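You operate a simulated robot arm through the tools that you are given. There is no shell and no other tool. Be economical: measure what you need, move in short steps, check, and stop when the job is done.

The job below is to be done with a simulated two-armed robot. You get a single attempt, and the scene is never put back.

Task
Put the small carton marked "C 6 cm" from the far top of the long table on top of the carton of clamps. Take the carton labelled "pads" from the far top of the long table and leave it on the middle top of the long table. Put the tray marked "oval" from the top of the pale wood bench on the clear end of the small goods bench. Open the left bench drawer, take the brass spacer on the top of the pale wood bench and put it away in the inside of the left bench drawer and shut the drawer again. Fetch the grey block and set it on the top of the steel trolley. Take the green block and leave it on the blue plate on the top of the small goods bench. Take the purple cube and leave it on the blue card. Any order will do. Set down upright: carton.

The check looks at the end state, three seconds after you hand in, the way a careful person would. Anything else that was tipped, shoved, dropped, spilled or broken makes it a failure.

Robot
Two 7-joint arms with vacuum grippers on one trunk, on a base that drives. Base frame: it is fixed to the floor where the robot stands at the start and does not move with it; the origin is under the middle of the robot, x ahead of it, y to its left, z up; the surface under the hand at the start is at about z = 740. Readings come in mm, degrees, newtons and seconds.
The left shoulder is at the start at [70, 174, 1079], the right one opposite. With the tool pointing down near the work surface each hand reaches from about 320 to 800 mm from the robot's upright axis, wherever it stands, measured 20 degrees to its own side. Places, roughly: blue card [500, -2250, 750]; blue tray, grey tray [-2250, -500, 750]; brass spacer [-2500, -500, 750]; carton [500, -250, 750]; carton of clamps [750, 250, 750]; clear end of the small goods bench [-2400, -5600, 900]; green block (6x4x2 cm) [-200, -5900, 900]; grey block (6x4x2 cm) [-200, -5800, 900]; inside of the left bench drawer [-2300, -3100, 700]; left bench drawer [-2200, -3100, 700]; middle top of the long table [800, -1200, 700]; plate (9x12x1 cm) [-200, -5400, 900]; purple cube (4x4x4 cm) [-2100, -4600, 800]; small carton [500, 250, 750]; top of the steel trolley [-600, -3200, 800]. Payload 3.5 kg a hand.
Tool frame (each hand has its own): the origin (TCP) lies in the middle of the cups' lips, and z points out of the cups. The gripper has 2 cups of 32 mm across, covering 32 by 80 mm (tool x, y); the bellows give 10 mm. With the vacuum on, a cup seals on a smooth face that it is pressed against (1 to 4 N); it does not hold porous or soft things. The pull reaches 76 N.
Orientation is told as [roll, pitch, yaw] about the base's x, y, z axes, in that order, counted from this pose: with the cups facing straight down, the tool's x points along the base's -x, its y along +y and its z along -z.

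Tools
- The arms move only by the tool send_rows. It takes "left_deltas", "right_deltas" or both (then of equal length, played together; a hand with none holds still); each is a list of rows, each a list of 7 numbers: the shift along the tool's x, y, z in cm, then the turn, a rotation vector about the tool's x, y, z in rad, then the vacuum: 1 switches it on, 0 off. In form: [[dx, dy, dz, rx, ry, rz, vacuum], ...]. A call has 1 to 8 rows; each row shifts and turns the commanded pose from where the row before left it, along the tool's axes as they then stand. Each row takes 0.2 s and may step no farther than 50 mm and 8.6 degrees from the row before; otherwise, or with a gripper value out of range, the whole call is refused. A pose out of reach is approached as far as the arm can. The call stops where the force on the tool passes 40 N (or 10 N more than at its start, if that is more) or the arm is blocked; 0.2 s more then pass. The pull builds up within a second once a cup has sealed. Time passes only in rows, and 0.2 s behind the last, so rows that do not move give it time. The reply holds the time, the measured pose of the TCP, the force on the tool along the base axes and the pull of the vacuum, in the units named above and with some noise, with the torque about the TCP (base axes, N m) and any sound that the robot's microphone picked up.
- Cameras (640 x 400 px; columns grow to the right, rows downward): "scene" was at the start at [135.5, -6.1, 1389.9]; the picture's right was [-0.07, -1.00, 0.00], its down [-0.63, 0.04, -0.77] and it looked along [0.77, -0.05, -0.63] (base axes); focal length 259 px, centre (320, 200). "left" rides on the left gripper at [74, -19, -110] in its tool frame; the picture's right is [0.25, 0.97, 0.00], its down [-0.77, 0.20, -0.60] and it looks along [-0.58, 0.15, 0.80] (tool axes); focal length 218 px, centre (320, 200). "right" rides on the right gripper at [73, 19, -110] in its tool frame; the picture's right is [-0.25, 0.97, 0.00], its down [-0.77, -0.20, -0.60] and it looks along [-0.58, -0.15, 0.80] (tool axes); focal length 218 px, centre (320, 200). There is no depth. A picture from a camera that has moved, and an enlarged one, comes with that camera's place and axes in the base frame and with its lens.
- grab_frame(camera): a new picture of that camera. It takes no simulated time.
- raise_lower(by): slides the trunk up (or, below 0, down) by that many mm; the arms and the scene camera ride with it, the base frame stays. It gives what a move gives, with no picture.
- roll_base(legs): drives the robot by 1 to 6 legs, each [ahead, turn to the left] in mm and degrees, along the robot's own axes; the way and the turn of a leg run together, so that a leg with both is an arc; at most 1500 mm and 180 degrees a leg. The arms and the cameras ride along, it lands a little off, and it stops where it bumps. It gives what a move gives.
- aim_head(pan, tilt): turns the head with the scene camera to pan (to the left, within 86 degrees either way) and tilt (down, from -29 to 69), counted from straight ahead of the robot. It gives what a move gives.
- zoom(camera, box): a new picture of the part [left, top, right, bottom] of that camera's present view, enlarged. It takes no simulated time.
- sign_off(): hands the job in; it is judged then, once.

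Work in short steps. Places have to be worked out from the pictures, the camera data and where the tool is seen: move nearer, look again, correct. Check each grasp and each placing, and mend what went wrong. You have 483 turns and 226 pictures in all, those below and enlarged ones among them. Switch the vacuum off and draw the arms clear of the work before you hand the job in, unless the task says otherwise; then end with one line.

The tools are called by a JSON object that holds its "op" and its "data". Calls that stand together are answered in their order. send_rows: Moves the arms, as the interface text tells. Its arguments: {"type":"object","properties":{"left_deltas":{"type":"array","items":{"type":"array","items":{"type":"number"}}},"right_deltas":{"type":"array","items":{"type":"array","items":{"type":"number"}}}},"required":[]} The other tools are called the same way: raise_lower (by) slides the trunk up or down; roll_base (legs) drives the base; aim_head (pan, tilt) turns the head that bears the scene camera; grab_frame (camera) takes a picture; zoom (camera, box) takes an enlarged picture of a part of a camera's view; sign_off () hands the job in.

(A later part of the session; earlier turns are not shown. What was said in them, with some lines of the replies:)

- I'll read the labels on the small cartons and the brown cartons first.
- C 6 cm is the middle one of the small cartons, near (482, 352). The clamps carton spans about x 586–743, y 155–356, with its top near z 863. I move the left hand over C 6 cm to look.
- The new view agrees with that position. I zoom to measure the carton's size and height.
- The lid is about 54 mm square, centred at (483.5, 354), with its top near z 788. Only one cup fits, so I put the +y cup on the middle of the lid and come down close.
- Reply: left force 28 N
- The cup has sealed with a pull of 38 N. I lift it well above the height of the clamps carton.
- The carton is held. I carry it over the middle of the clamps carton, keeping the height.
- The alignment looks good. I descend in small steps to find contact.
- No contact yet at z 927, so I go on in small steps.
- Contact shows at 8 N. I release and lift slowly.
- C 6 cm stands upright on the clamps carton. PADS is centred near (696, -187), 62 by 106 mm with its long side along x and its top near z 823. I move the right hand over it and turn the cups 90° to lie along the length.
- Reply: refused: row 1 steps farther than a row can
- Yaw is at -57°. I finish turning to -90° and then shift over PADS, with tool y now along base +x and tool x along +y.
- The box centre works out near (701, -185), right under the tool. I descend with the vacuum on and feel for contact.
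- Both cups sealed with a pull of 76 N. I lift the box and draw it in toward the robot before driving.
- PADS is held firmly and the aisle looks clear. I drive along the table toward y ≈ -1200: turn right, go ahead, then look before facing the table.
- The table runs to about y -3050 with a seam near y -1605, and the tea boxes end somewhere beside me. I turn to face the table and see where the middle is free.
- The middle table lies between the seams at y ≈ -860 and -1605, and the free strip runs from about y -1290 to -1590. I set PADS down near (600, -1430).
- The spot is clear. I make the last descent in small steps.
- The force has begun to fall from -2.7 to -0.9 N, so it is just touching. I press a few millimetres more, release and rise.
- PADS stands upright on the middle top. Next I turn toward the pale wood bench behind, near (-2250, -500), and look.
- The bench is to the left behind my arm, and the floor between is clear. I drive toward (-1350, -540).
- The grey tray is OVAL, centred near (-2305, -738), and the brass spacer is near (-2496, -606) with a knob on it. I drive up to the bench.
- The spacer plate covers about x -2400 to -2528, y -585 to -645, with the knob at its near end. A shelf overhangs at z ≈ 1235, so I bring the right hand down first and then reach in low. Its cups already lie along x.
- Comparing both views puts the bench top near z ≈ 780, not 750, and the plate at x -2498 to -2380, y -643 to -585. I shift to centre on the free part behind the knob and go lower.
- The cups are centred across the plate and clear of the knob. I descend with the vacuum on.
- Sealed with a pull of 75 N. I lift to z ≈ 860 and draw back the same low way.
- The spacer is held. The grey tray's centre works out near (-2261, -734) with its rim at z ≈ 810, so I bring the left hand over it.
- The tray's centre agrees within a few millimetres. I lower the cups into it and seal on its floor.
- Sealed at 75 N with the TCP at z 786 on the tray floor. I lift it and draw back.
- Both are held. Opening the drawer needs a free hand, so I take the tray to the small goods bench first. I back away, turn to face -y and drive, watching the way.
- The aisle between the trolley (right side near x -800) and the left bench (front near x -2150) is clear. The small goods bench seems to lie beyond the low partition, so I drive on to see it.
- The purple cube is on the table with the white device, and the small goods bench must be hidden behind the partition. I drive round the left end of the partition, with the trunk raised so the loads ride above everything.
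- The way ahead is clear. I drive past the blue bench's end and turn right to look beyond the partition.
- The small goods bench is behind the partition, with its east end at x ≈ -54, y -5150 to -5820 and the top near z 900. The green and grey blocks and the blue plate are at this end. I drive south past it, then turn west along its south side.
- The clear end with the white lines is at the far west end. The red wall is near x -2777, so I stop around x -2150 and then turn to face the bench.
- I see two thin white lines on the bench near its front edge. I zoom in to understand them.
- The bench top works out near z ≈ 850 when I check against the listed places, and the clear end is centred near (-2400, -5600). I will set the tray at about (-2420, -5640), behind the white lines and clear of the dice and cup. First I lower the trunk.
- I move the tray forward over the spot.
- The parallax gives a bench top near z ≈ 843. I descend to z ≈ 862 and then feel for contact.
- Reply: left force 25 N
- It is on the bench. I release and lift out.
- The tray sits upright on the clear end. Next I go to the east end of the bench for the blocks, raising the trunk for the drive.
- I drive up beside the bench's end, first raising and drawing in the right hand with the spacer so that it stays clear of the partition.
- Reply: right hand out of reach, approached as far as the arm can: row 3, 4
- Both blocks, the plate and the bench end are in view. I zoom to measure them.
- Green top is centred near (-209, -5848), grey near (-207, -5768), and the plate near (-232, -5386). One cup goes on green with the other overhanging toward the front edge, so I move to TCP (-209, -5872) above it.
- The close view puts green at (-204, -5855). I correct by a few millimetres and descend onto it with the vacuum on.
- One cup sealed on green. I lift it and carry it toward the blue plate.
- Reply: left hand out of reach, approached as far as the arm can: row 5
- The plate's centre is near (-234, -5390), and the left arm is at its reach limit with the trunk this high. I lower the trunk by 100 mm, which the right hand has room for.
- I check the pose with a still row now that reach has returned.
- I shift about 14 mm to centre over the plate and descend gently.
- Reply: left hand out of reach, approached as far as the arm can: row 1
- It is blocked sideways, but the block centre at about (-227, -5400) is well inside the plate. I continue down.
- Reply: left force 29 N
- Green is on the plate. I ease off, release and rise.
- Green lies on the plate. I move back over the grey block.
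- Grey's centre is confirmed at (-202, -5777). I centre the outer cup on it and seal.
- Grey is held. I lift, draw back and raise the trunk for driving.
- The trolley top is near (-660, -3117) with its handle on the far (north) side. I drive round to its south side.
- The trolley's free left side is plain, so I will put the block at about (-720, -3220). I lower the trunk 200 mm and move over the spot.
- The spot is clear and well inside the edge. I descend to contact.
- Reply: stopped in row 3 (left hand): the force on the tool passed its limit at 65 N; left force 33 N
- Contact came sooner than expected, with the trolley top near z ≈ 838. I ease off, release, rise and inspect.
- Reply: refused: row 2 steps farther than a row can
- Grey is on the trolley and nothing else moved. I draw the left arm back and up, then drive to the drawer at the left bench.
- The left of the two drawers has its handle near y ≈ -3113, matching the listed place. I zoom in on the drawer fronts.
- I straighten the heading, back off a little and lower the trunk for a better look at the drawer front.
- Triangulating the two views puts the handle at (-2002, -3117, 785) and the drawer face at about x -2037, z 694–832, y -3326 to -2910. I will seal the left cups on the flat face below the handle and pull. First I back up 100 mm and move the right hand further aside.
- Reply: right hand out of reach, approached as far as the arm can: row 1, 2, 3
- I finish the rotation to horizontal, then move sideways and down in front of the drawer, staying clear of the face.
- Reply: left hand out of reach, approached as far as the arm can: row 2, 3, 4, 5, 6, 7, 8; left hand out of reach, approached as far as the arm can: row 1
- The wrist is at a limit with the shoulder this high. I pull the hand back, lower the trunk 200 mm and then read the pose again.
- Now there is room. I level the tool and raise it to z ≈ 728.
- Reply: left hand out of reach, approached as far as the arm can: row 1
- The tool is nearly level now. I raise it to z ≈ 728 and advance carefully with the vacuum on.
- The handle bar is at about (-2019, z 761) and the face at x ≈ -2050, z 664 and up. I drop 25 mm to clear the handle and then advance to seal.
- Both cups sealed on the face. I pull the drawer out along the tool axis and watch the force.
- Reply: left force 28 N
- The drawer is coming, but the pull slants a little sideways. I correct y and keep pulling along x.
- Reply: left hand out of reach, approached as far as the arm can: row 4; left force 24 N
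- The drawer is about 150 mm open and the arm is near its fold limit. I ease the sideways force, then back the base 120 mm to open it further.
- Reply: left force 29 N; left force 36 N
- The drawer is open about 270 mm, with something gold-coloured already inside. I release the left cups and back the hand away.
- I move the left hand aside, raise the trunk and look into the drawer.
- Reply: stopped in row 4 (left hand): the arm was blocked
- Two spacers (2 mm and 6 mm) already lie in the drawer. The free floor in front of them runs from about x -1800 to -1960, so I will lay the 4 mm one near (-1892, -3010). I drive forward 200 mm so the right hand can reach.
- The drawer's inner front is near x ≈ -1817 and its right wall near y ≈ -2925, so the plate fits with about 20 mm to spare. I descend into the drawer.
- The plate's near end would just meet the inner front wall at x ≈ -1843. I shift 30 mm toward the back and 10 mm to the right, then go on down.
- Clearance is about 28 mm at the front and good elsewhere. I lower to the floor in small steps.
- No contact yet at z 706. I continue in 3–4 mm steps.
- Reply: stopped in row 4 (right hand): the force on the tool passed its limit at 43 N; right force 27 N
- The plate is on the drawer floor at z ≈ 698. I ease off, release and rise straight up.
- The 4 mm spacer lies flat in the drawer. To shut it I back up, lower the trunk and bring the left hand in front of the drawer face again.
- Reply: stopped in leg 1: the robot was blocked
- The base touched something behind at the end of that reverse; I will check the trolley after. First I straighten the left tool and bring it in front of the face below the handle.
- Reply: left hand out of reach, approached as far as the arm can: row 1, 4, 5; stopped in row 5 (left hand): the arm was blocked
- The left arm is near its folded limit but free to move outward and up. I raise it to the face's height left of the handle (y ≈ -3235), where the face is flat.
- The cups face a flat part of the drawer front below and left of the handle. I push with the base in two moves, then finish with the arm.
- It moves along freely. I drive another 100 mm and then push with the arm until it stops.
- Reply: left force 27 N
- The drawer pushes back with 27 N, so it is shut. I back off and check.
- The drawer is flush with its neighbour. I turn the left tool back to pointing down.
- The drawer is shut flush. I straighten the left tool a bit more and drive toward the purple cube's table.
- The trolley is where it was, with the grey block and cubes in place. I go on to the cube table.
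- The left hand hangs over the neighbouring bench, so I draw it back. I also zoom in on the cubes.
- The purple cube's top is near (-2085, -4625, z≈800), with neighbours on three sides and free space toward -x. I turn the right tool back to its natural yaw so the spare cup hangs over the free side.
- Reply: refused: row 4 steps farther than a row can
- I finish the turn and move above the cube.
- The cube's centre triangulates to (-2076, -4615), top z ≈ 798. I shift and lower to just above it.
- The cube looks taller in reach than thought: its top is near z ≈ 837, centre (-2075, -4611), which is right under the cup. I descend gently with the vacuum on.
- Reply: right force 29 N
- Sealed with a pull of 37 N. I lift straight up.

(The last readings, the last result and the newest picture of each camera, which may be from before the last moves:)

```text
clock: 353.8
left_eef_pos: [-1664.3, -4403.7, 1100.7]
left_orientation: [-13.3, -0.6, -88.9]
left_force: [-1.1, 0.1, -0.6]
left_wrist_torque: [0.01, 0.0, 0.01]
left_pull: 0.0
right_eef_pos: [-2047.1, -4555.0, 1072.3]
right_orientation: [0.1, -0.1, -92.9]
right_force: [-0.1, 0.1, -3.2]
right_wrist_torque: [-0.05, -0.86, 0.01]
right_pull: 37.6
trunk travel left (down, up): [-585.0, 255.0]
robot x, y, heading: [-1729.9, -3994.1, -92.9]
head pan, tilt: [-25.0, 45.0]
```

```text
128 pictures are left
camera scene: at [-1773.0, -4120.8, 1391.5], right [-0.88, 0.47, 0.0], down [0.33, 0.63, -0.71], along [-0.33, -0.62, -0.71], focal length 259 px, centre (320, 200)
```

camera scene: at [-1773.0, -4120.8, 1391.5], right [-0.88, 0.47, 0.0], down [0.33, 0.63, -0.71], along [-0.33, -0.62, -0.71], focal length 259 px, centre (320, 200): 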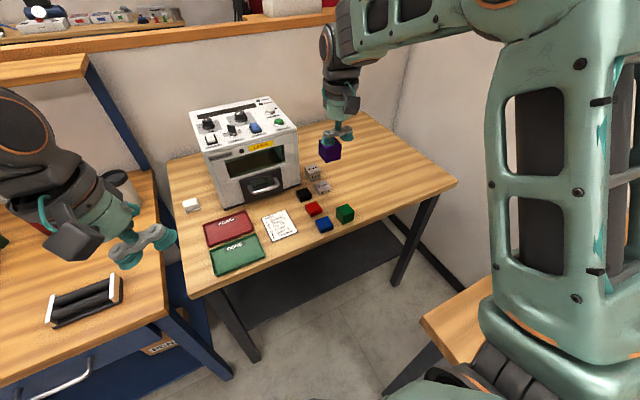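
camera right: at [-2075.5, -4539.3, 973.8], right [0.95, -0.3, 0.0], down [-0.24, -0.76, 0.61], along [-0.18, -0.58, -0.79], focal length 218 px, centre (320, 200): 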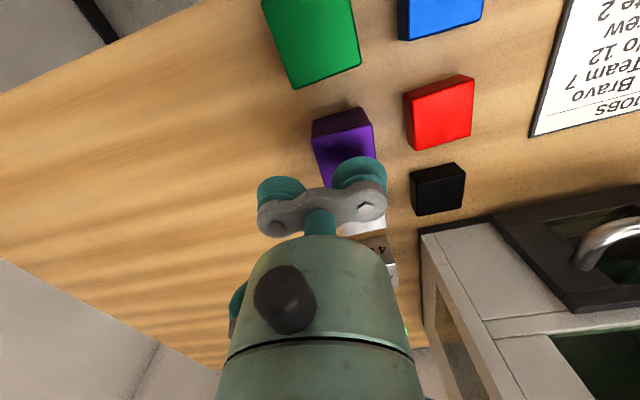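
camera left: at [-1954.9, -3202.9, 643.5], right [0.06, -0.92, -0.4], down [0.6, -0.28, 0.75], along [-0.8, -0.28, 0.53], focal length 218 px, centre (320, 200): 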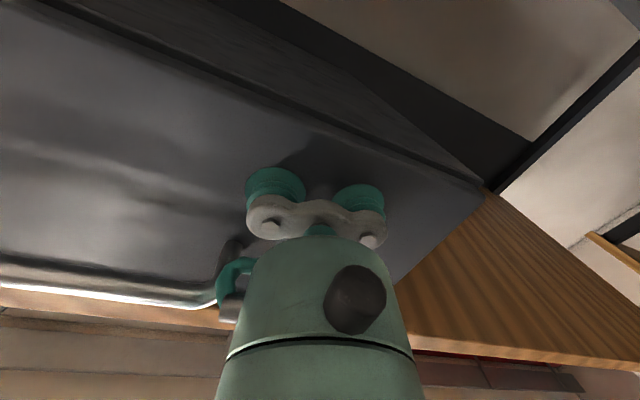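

The cube is held and its neighbours are undisturbed. I draw the hand in and drive to the blue card, passing west and north of the trolley.

{"op": "send_rows", "data": {"right_deltas": [[4, 0, 0, 0, 0, 0, 1], [4, 0, 0, 0, 0, 0, 1], [4, 0, 0, 0, 0, 0, 1]]}}

{"op": "roll_base", "data": {"legs": [[0, 166.5], [1480, 0], [0, -60]]}}

{"op": "aim_head", "data": {"pan": 0, "tilt": 25}}

{"op": "grab_frame", "data": {"camera": "scene"}}

```text
clock: 354.6
left_eef_pos: [-1660.5, -4400.7, 1102.2]
left_orientation: [-13.4, -0.8, -89.0]
left_force: [1.0, -0.1, 0.2]
left_wrist_torque: [-0.01, -0.01, 0.0]
left_pull: 0.1
right_eef_pos: [-2042.4, -4429.7, 1071.1]
right_orientation: [0.0, -0.3, -92.8]
right_force: [-0.3, 0.8, -1.8]
right_wrist_torque: [-0.09, -0.85, 0.0]
right_pull: 38.0
trunk travel left (down, up): [-585.0, 255.0]
robot x, y, heading: [-1732.0, -3993.6, -92.9]
head pan, tilt: [-25.0, 45.0]
```

```text
clock: 371.5
left_eef_pos: [-989.4, -2361.0, 1102.5]
left_orientation: [-13.3, -0.8, 18.6]
left_force: [0.2, 0.0, -0.3]
left_wrist_torque: [0.03, -0.02, 0.0]
left_pull: 0.0
right_eef_pos: [-844.8, -2713.9, 1071.6]
right_orientation: [0.2, -0.1, 14.7]
right_force: [0.1, 0.4, -1.2]
right_wrist_torque: [0.86, 0.25, -0.01]
right_pull: 37.7
trunk travel left (down, up): [-585.0, 255.0]
robot x, y, heading: [-1353.8, -2547.8, 14.6]
head pan, tilt: [-25.0, 45.0]
```

```text
clock: 372.4
left_eef_pos: [-989.2, -2360.1, 1102.3]
left_orientation: [-13.4, -0.6, 18.7]
left_force: [0.3, 0.0, 0.4]
left_wrist_torque: [0.01, 0.01, -0.02]
left_pull: 0.0
right_eef_pos: [-845.5, -2713.0, 1070.9]
right_orientation: [0.1, -0.2, 14.7]
right_force: [-0.6, 0.3, -1.4]
right_wrist_torque: [0.85, 0.21, 0.0]
right_pull: 38.6
trunk travel left (down, up): [-585.0, 255.0]
robot x, y, heading: [-1358.5, -2547.7, 14.7]
head pan, tilt: [0.0, 25.0]
```

```text
127 pictures are left
camera scene: at [-1216.5, -2512.4, 1422.3], right [0.25, -0.97, 0.0], down [-0.41, -0.11, -0.91], along [0.88, 0.23, -0.42], focal length 259 px, centre (320, 200)
```

scene: 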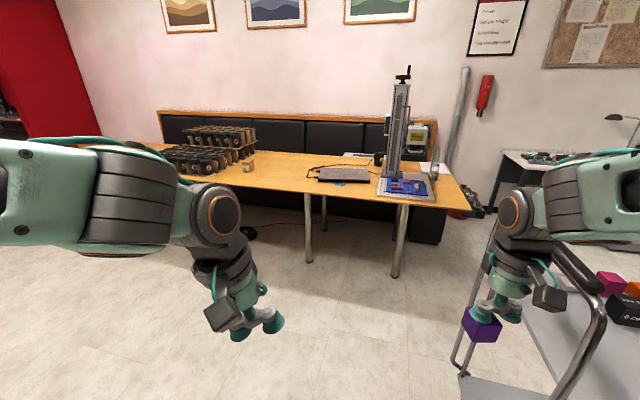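

The way is clear if I swing a bit wide of the trolley's handle. I drive to (0, -2260) facing the long table.

{"op": "roll_base", "data": {"legs": [[0, 20], [500, 0], [0, -35], [880, 0]]}}

{"op": "aim_head", "data": {"pan": -5, "tilt": 40}}

{"op": "grab_frame", "data": {"camera": "scene"}}

```text
clock: 382.3
left_eef_pos: [313.4, -2159.5, 1102.2]
left_orientation: [-13.3, -0.7, 4.1]
left_force: [-0.4, 0.0, -0.8]
left_wrist_torque: [0.01, 0.02, 0.07]
left_pull: 0.0
right_eef_pos: [364.5, -2538.5, 1071.6]
right_orientation: [0.1, -0.2, 0.1]
right_force: [-0.3, -0.1, -2.2]
right_wrist_torque: [0.84, -0.01, 0.0]
right_pull: 37.5
trunk travel left (down, up): [-585.0, 255.0]
robot x, y, heading: [-89.4, -2249.5, 0.1]
head pan, tilt: [0.0, 25.0]
```

```text
clock: 383.1
left_eef_pos: [311.9, -2158.3, 1101.8]
left_orientation: [-13.4, -0.8, 4.1]
left_force: [-0.6, 0.5, -0.2]
left_wrist_torque: [0.0, 0.0, 0.02]
left_pull: 0.0
right_eef_pos: [362.8, -2538.8, 1070.9]
right_orientation: [0.1, -0.2, 0.1]
right_force: [0.5, 0.4, -2.6]
right_wrist_torque: [0.85, -0.01, 0.03]
right_pull: 37.9
trunk travel left (down, up): [-585.0, 255.0]
robot x, y, heading: [-87.0, -2248.9, 0.2]
head pan, tilt: [-5.0, 40.0]
```

```text
126 pictures are left
camera scene: at [47.4, -2257.8, 1399.1], right [-0.08, -1.0, 0.0], down [-0.64, 0.05, -0.77], along [0.76, -0.06, -0.64], focal length 259 px, centre (320, 200)
```

scene: 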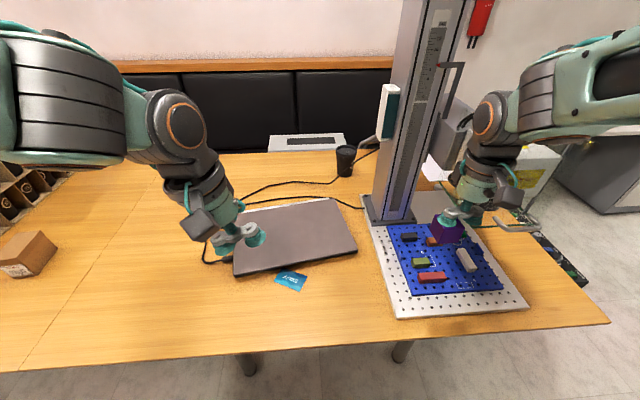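

{"op": "zoom", "data": {"camera": "scene", "box": [250, 250, 330, 310]}}

```text
6.67 times, centred on (290, 280) of scene
camera zoom: at [47.4, -2257.8, 1399.1], right [-0.08, -1.0, 0.0], down [-0.64, 0.05, -0.77], along [0.76, -0.06, -0.64], focal length 1729 px, centre (520, -333)
```

zoom: 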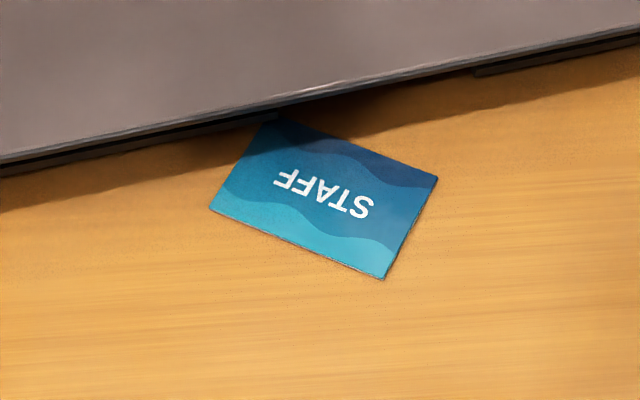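

The blue STAFF card is centred near (480, -2207), in front of the laptop. I move the left hand aside and bring the cube over the card, with TCP at (474, -2232).

{"op": "send_rows", "data": {"left_deltas": [[0, 4.5, 0, 0, 0, 0, 0], [0, 4.5, 0, 0, 0, 0, 0], [0, 4.5, 0, 0, 0, 0, 0], [0, 4.5, 0, 0, 0, 0, 0], [0, 4.5, 0, 0, 0, 0, 0]]}}

{"op": "send_rows", "data": {"right_deltas": [[-1.39, 3.83, 1, 0, 0, 0, 1], [-1.39, 3.83, 1, 0, 0, 0, 1], [-1.39, 3.83, 1, 0, 0, 0, 1], [-1.39, 3.83, 1, 0, 0, 0, 1], [-1.39, 3.83, 1, 0, 0, 0, 1], [-1.39, 3.83, 1, 0, 0, 0, 1], [-1.39, 3.83, 1, 0, 0, 0, 1], [-1.39, 3.83, 1, 0, 0, 0, 1]]}}

{"op": "grab_frame", "data": {"camera": "right"}}

{"op": "grab_frame", "data": {"camera": "scene"}}

```text
clock: 384.3
left_eef_pos: [298.4, -1937.0, 1050.5]
left_orientation: [-13.4, -0.7, 4.1]
left_force: [-0.7, 0.0, -0.4]
left_wrist_torque: [-0.05, -0.03, 0.01]
left_pull: 0.0
right_eef_pos: [363.4, -2535.9, 1072.3]
right_orientation: [-0.1, -0.2, 0.1]
right_force: [0.2, -0.3, -1.9]
right_wrist_torque: [0.87, -0.04, 0.0]
right_pull: 37.9
trunk travel left (down, up): [-585.0, 255.0]
robot x, y, heading: [-86.8, -2249.3, -0.0]
head pan, tilt: [-5.0, 40.0]
```

```text
clock: 386.1
left_eef_pos: [299.6, -1939.6, 1050.8]
left_orientation: [-13.4, -0.7, 4.1]
left_force: [0.4, 0.4, 0.2]
left_wrist_torque: [-0.05, 0.01, 0.0]
left_pull: 0.0
right_eef_pos: [476.2, -2229.7, 993.5]
right_orientation: [0.0, -0.2, 0.1]
right_force: [0.4, 0.5, -1.3]
right_wrist_torque: [0.84, 0.03, -0.02]
right_pull: 38.0
trunk travel left (down, up): [-585.0, 255.0]
robot x, y, heading: [-85.6, -2250.0, 0.4]
head pan, tilt: [-5.0, 40.0]
```

```text
124 pictures are left
camera right: at [402.0, -2211.1, 1103.4], right [0.25, 0.97, 0.0], down [0.77, -0.2, 0.61], along [0.59, -0.15, -0.79], focal length 218 px, centre (320, 200)
```

right: 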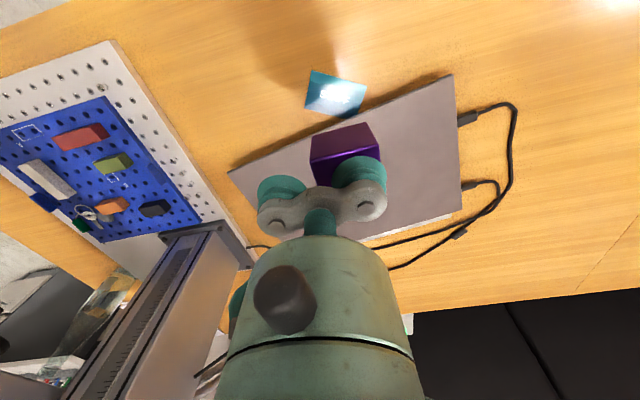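

```text
123 pictures are left
camera scene: at [48.3, -2256.1, 1398.9], right [-0.08, -1.0, 0.0], down [-0.64, 0.05, -0.77], along [0.76, -0.06, -0.64], focal length 259 px, centre (320, 200)
```

scene: 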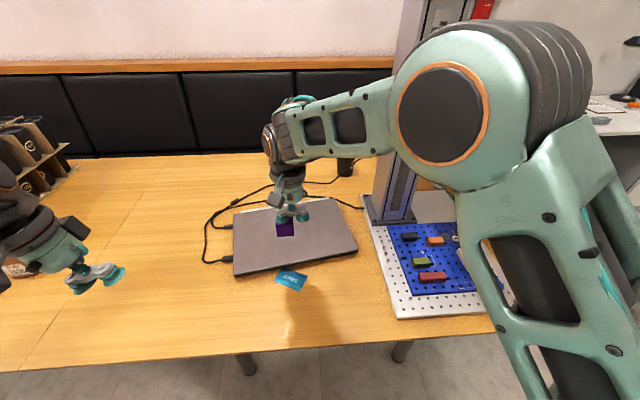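

The card's centre is confirmed at (478, -2205), turned about 26°. I turn the cube to match, so it sits fully on the card, and lower part-way.

{"op": "send_rows", "data": {"right_deltas": [[1.07, 0.2, 3, 0, 0, 0, 1], [0, 0, 3, 0, 0, 0.148, 1], [0, 0, 3, 0, 0, 0.148, 1], [0, 0, 3, 0, 0, 0.148, 1], [0, 0, 3, 0, 0, 0, 1], [0, 0, 0, 0, 0, 0, 1]]}}

{"op": "grab_frame", "data": {"camera": "right"}}

{"op": "zoom", "data": {"camera": "scene", "box": [240, 220, 340, 300]}}

```text
clock: 387.5
left_eef_pos: [298.2, -1942.1, 1052.1]
left_orientation: [-13.2, -0.9, 4.1]
left_force: [-1.3, -0.3, 0.2]
left_wrist_torque: [-0.03, 0.0, 0.0]
left_pull: 0.1
right_eef_pos: [460.7, -2230.4, 842.8]
right_orientation: [0.2, -0.2, -25.3]
right_force: [0.9, -0.1, -2.0]
right_wrist_torque: [0.76, -0.4, 0.0]
right_pull: 38.2
trunk travel left (down, up): [-585.0, 255.0]
robot x, y, heading: [-87.1, -2247.1, 0.2]
head pan, tilt: [-5.0, 40.0]
```

```text
122 pictures are left
camera right: at [402.9, -2182.2, 954.2], right [0.64, 0.77, 0.0], down [0.61, -0.51, 0.61], along [0.47, -0.39, -0.8], focal length 218 px, centre (320, 200)
```

right: 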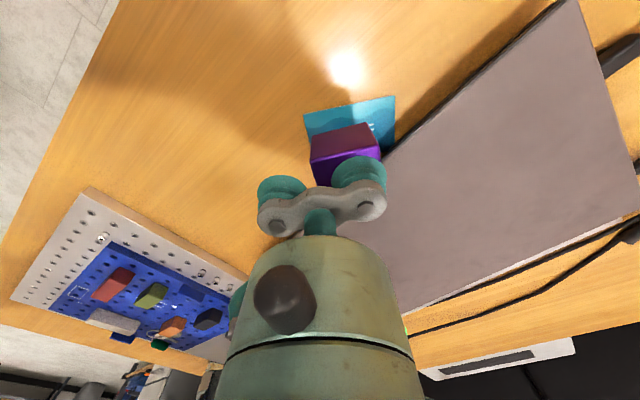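

```text
5.00 times, centred on (290, 260) of scene
camera zoom: at [46.8, -2257.5, 1399.1], right [-0.08, -1.0, 0.0], down [-0.64, 0.05, -0.77], along [0.76, -0.06, -0.64], focal length 1297 px, centre (470, -100)
```

zoom: 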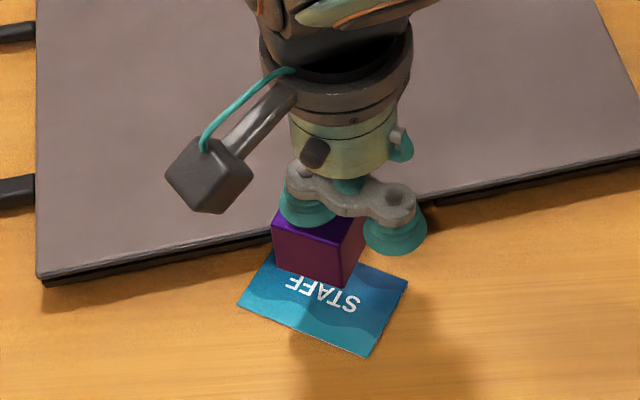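

The cube lines up with the card. I nudge it 6 mm and descend to contact in small steps.

{"op": "send_rows", "data": {"right_deltas": [[-0.5, 0.3, 2, 0, 0, 0, 1], [0, 0, 2, 0, 0, 0, 1], [0, 0, 0.6, 0, 0, 0, 1], [0, 0, 0.4, 0, 0, 0, 1], [0, 0, 0.4, 0, 0, 0, 1], [0, 0, 0, 0, 0, 0, 1]]}}

```text
clock: 388.9
left_eef_pos: [298.7, -1941.1, 1051.8]
left_orientation: [-13.2, -0.8, 4.1]
left_force: [0.0, 0.0, -0.5]
left_wrist_torque: [0.01, 0.01, -0.02]
left_pull: 0.1
right_eef_pos: [469.6, -2229.9, 789.6]
right_orientation: [0.1, -0.1, -25.2]
right_force: [-0.2, -0.3, -1.8]
right_wrist_torque: [0.8, -0.35, -0.01]
right_pull: 37.9
trunk travel left (down, up): [-585.0, 255.0]
robot x, y, heading: [-86.1, -2250.7, -0.0]
head pan, tilt: [-5.0, 40.0]
```

Not touching yet at z 790. I continue down.

{"op": "send_rows", "data": {"right_deltas": [[0, 0, 0.3, 0, 0, 0, 1], [0, 0, 0.3, 0, 0, 0, 1], [0, 0, 0.3, 0, 0, 0, 1], [0, 0, 0, 0, 0, 0, 1]]}}

```text
clock: 389.9
left_eef_pos: [296.9, -1940.4, 1052.3]
left_orientation: [-13.3, -0.9, 4.1]
left_force: [0.5, 0.1, -0.1]
left_wrist_torque: [0.0, -0.05, 0.02]
left_pull: 0.0
right_eef_pos: [469.0, -2229.4, 781.7]
right_orientation: [0.2, -0.5, -25.3]
right_force: [1.5, 1.2, 17.8]
right_wrist_torque: [1.05, -0.5, -0.06]
right_pull: 38.0
trunk travel left (down, up): [-585.0, 255.0]
robot x, y, heading: [-87.5, -2249.4, 0.2]
head pan, tilt: [-5.0, 40.0]
```

Contact shows at 18 N. I ease off, release, lift and check.

{"op": "send_rows", "data": {"right_deltas": [[0, 0, -0.3, 0, 0, 0, 1], [0, 0, 0, 0, 0, 0, 0], [0, 0, 0, 0, 0, 0, 0], [0, 0, 0, 0, 0, 0, 0], [0, 0, -0.5, 0, 0, 0, 0], [0, 0, -3, 0, 0, 0, 0], [0, 0, -5, 0, 0, 0, 0], [0, 0, -5, 0, 0, 0, 0]]}}

{"op": "send_rows", "data": {"right_deltas": [[0, 0, -5, 0, 0, 0, 0], [0, 0, -5, 0, 0, 0, 0], [2, -3, -2, 0, 0, 0, 0], [4, -2, 0, 0, 0, 0, 0], [4, -2, 0, 0, 0, 0, 0]]}}

{"op": "zoom", "data": {"camera": "scene", "box": [210, 190, 370, 310]}}

```text
clock: 391.7
left_eef_pos: [298.0, -1941.4, 1052.0]
left_orientation: [-13.3, -0.8, 4.0]
left_force: [-0.5, -0.2, 0.7]
left_wrist_torque: [-0.01, -0.03, 0.0]
left_pull: 0.1
right_eef_pos: [468.2, -2227.3, 915.6]
right_orientation: [0.1, -0.2, -25.3]
right_force: [0.0, 0.4, 0.2]
right_wrist_torque: [-0.02, 0.01, -0.01]
right_pull: 0.1
trunk travel left (down, up): [-585.0, 255.0]
robot x, y, heading: [-89.0, -2250.4, 0.2]
head pan, tilt: [-5.0, 40.0]
```

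```text
clock: 392.9
left_eef_pos: [298.9, -1941.3, 1052.4]
left_orientation: [-13.3, -0.8, 4.1]
left_force: [0.7, 0.2, 0.3]
left_wrist_torque: [-0.01, -0.04, -0.02]
left_pull: 0.1
right_eef_pos: [344.2, -2250.1, 1037.4]
right_orientation: [0.2, -0.3, -25.3]
right_force: [-0.5, -0.3, 1.0]
right_wrist_torque: [0.0, -0.02, 0.0]
right_pull: 0.1
trunk travel left (down, up): [-585.0, 255.0]
robot x, y, heading: [-86.9, -2251.9, 0.2]
head pan, tilt: [-5.0, 40.0]
```

```text
3.33 times, centred on (290, 250) of scene
camera zoom: at [46.0, -2257.9, 1399.1], right [-0.08, -1.0, 0.0], down [-0.64, 0.05, -0.77], along [0.76, -0.06, -0.64], focal length 864 px, centre (420, 33)
```

zoom: 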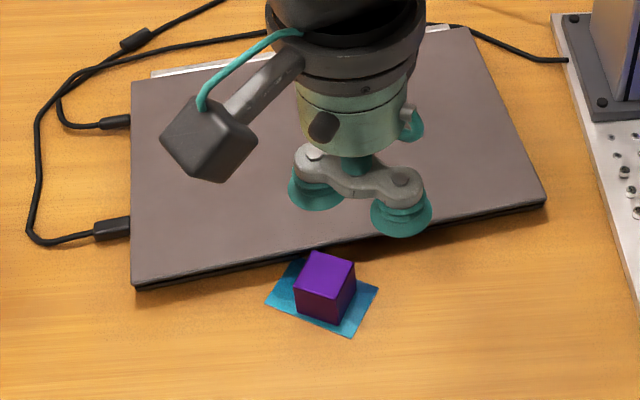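

The purple cube sits squarely on the blue card. Every job is placed, so I back away from the table with both vacuums off.

{"op": "roll_base", "data": {"legs": [[-300, 0]]}}

{"op": "grab_frame", "data": {"camera": "scene"}}

```text
clock: 394.9
left_eef_pos: [3.0, -1939.8, 1051.5]
left_orientation: [-13.3, -0.8, 4.3]
left_force: [-1.0, 0.0, -1.1]
left_wrist_torque: [0.02, -0.03, 0.02]
left_pull: 0.0
right_eef_pos: [50.6, -2249.1, 1038.4]
right_orientation: [0.1, -0.2, -24.9]
right_force: [-0.2, -0.2, -0.5]
right_wrist_torque: [0.02, 0.0, -0.01]
right_pull: 0.2
trunk travel left (down, up): [-585.0, 255.0]
robot x, y, heading: [-383.8, -2252.0, 0.6]
head pan, tilt: [-5.0, 40.0]
```

```text
119 pictures are left
camera scene: at [-247.2, -2258.7, 1399.0], right [-0.08, -1.0, 0.0], down [-0.64, 0.05, -0.77], along [0.76, -0.06, -0.64], focal length 259 px, centre (320, 200)
```

scene: 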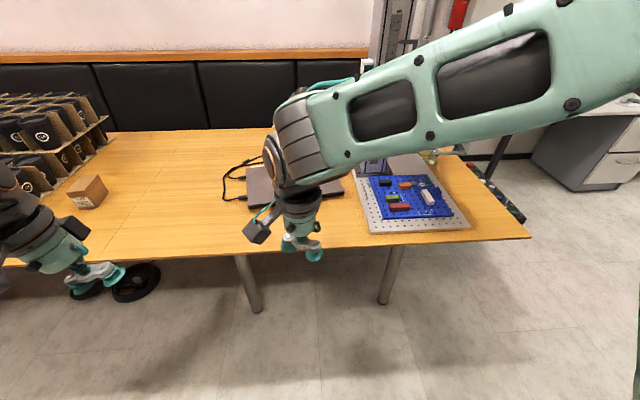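

The arms are clear, both vacuums are off, and each placing was checked by picture, so I hand in.

{"op": "sign_off", "data": {}}

```text
The job is handed in.
```

All seven placings are done and the job is handed in; the base bumped something once while backing from the drawer, most likely the trolley, but a later picture showed the trolley, its cubes and the grey block in place.
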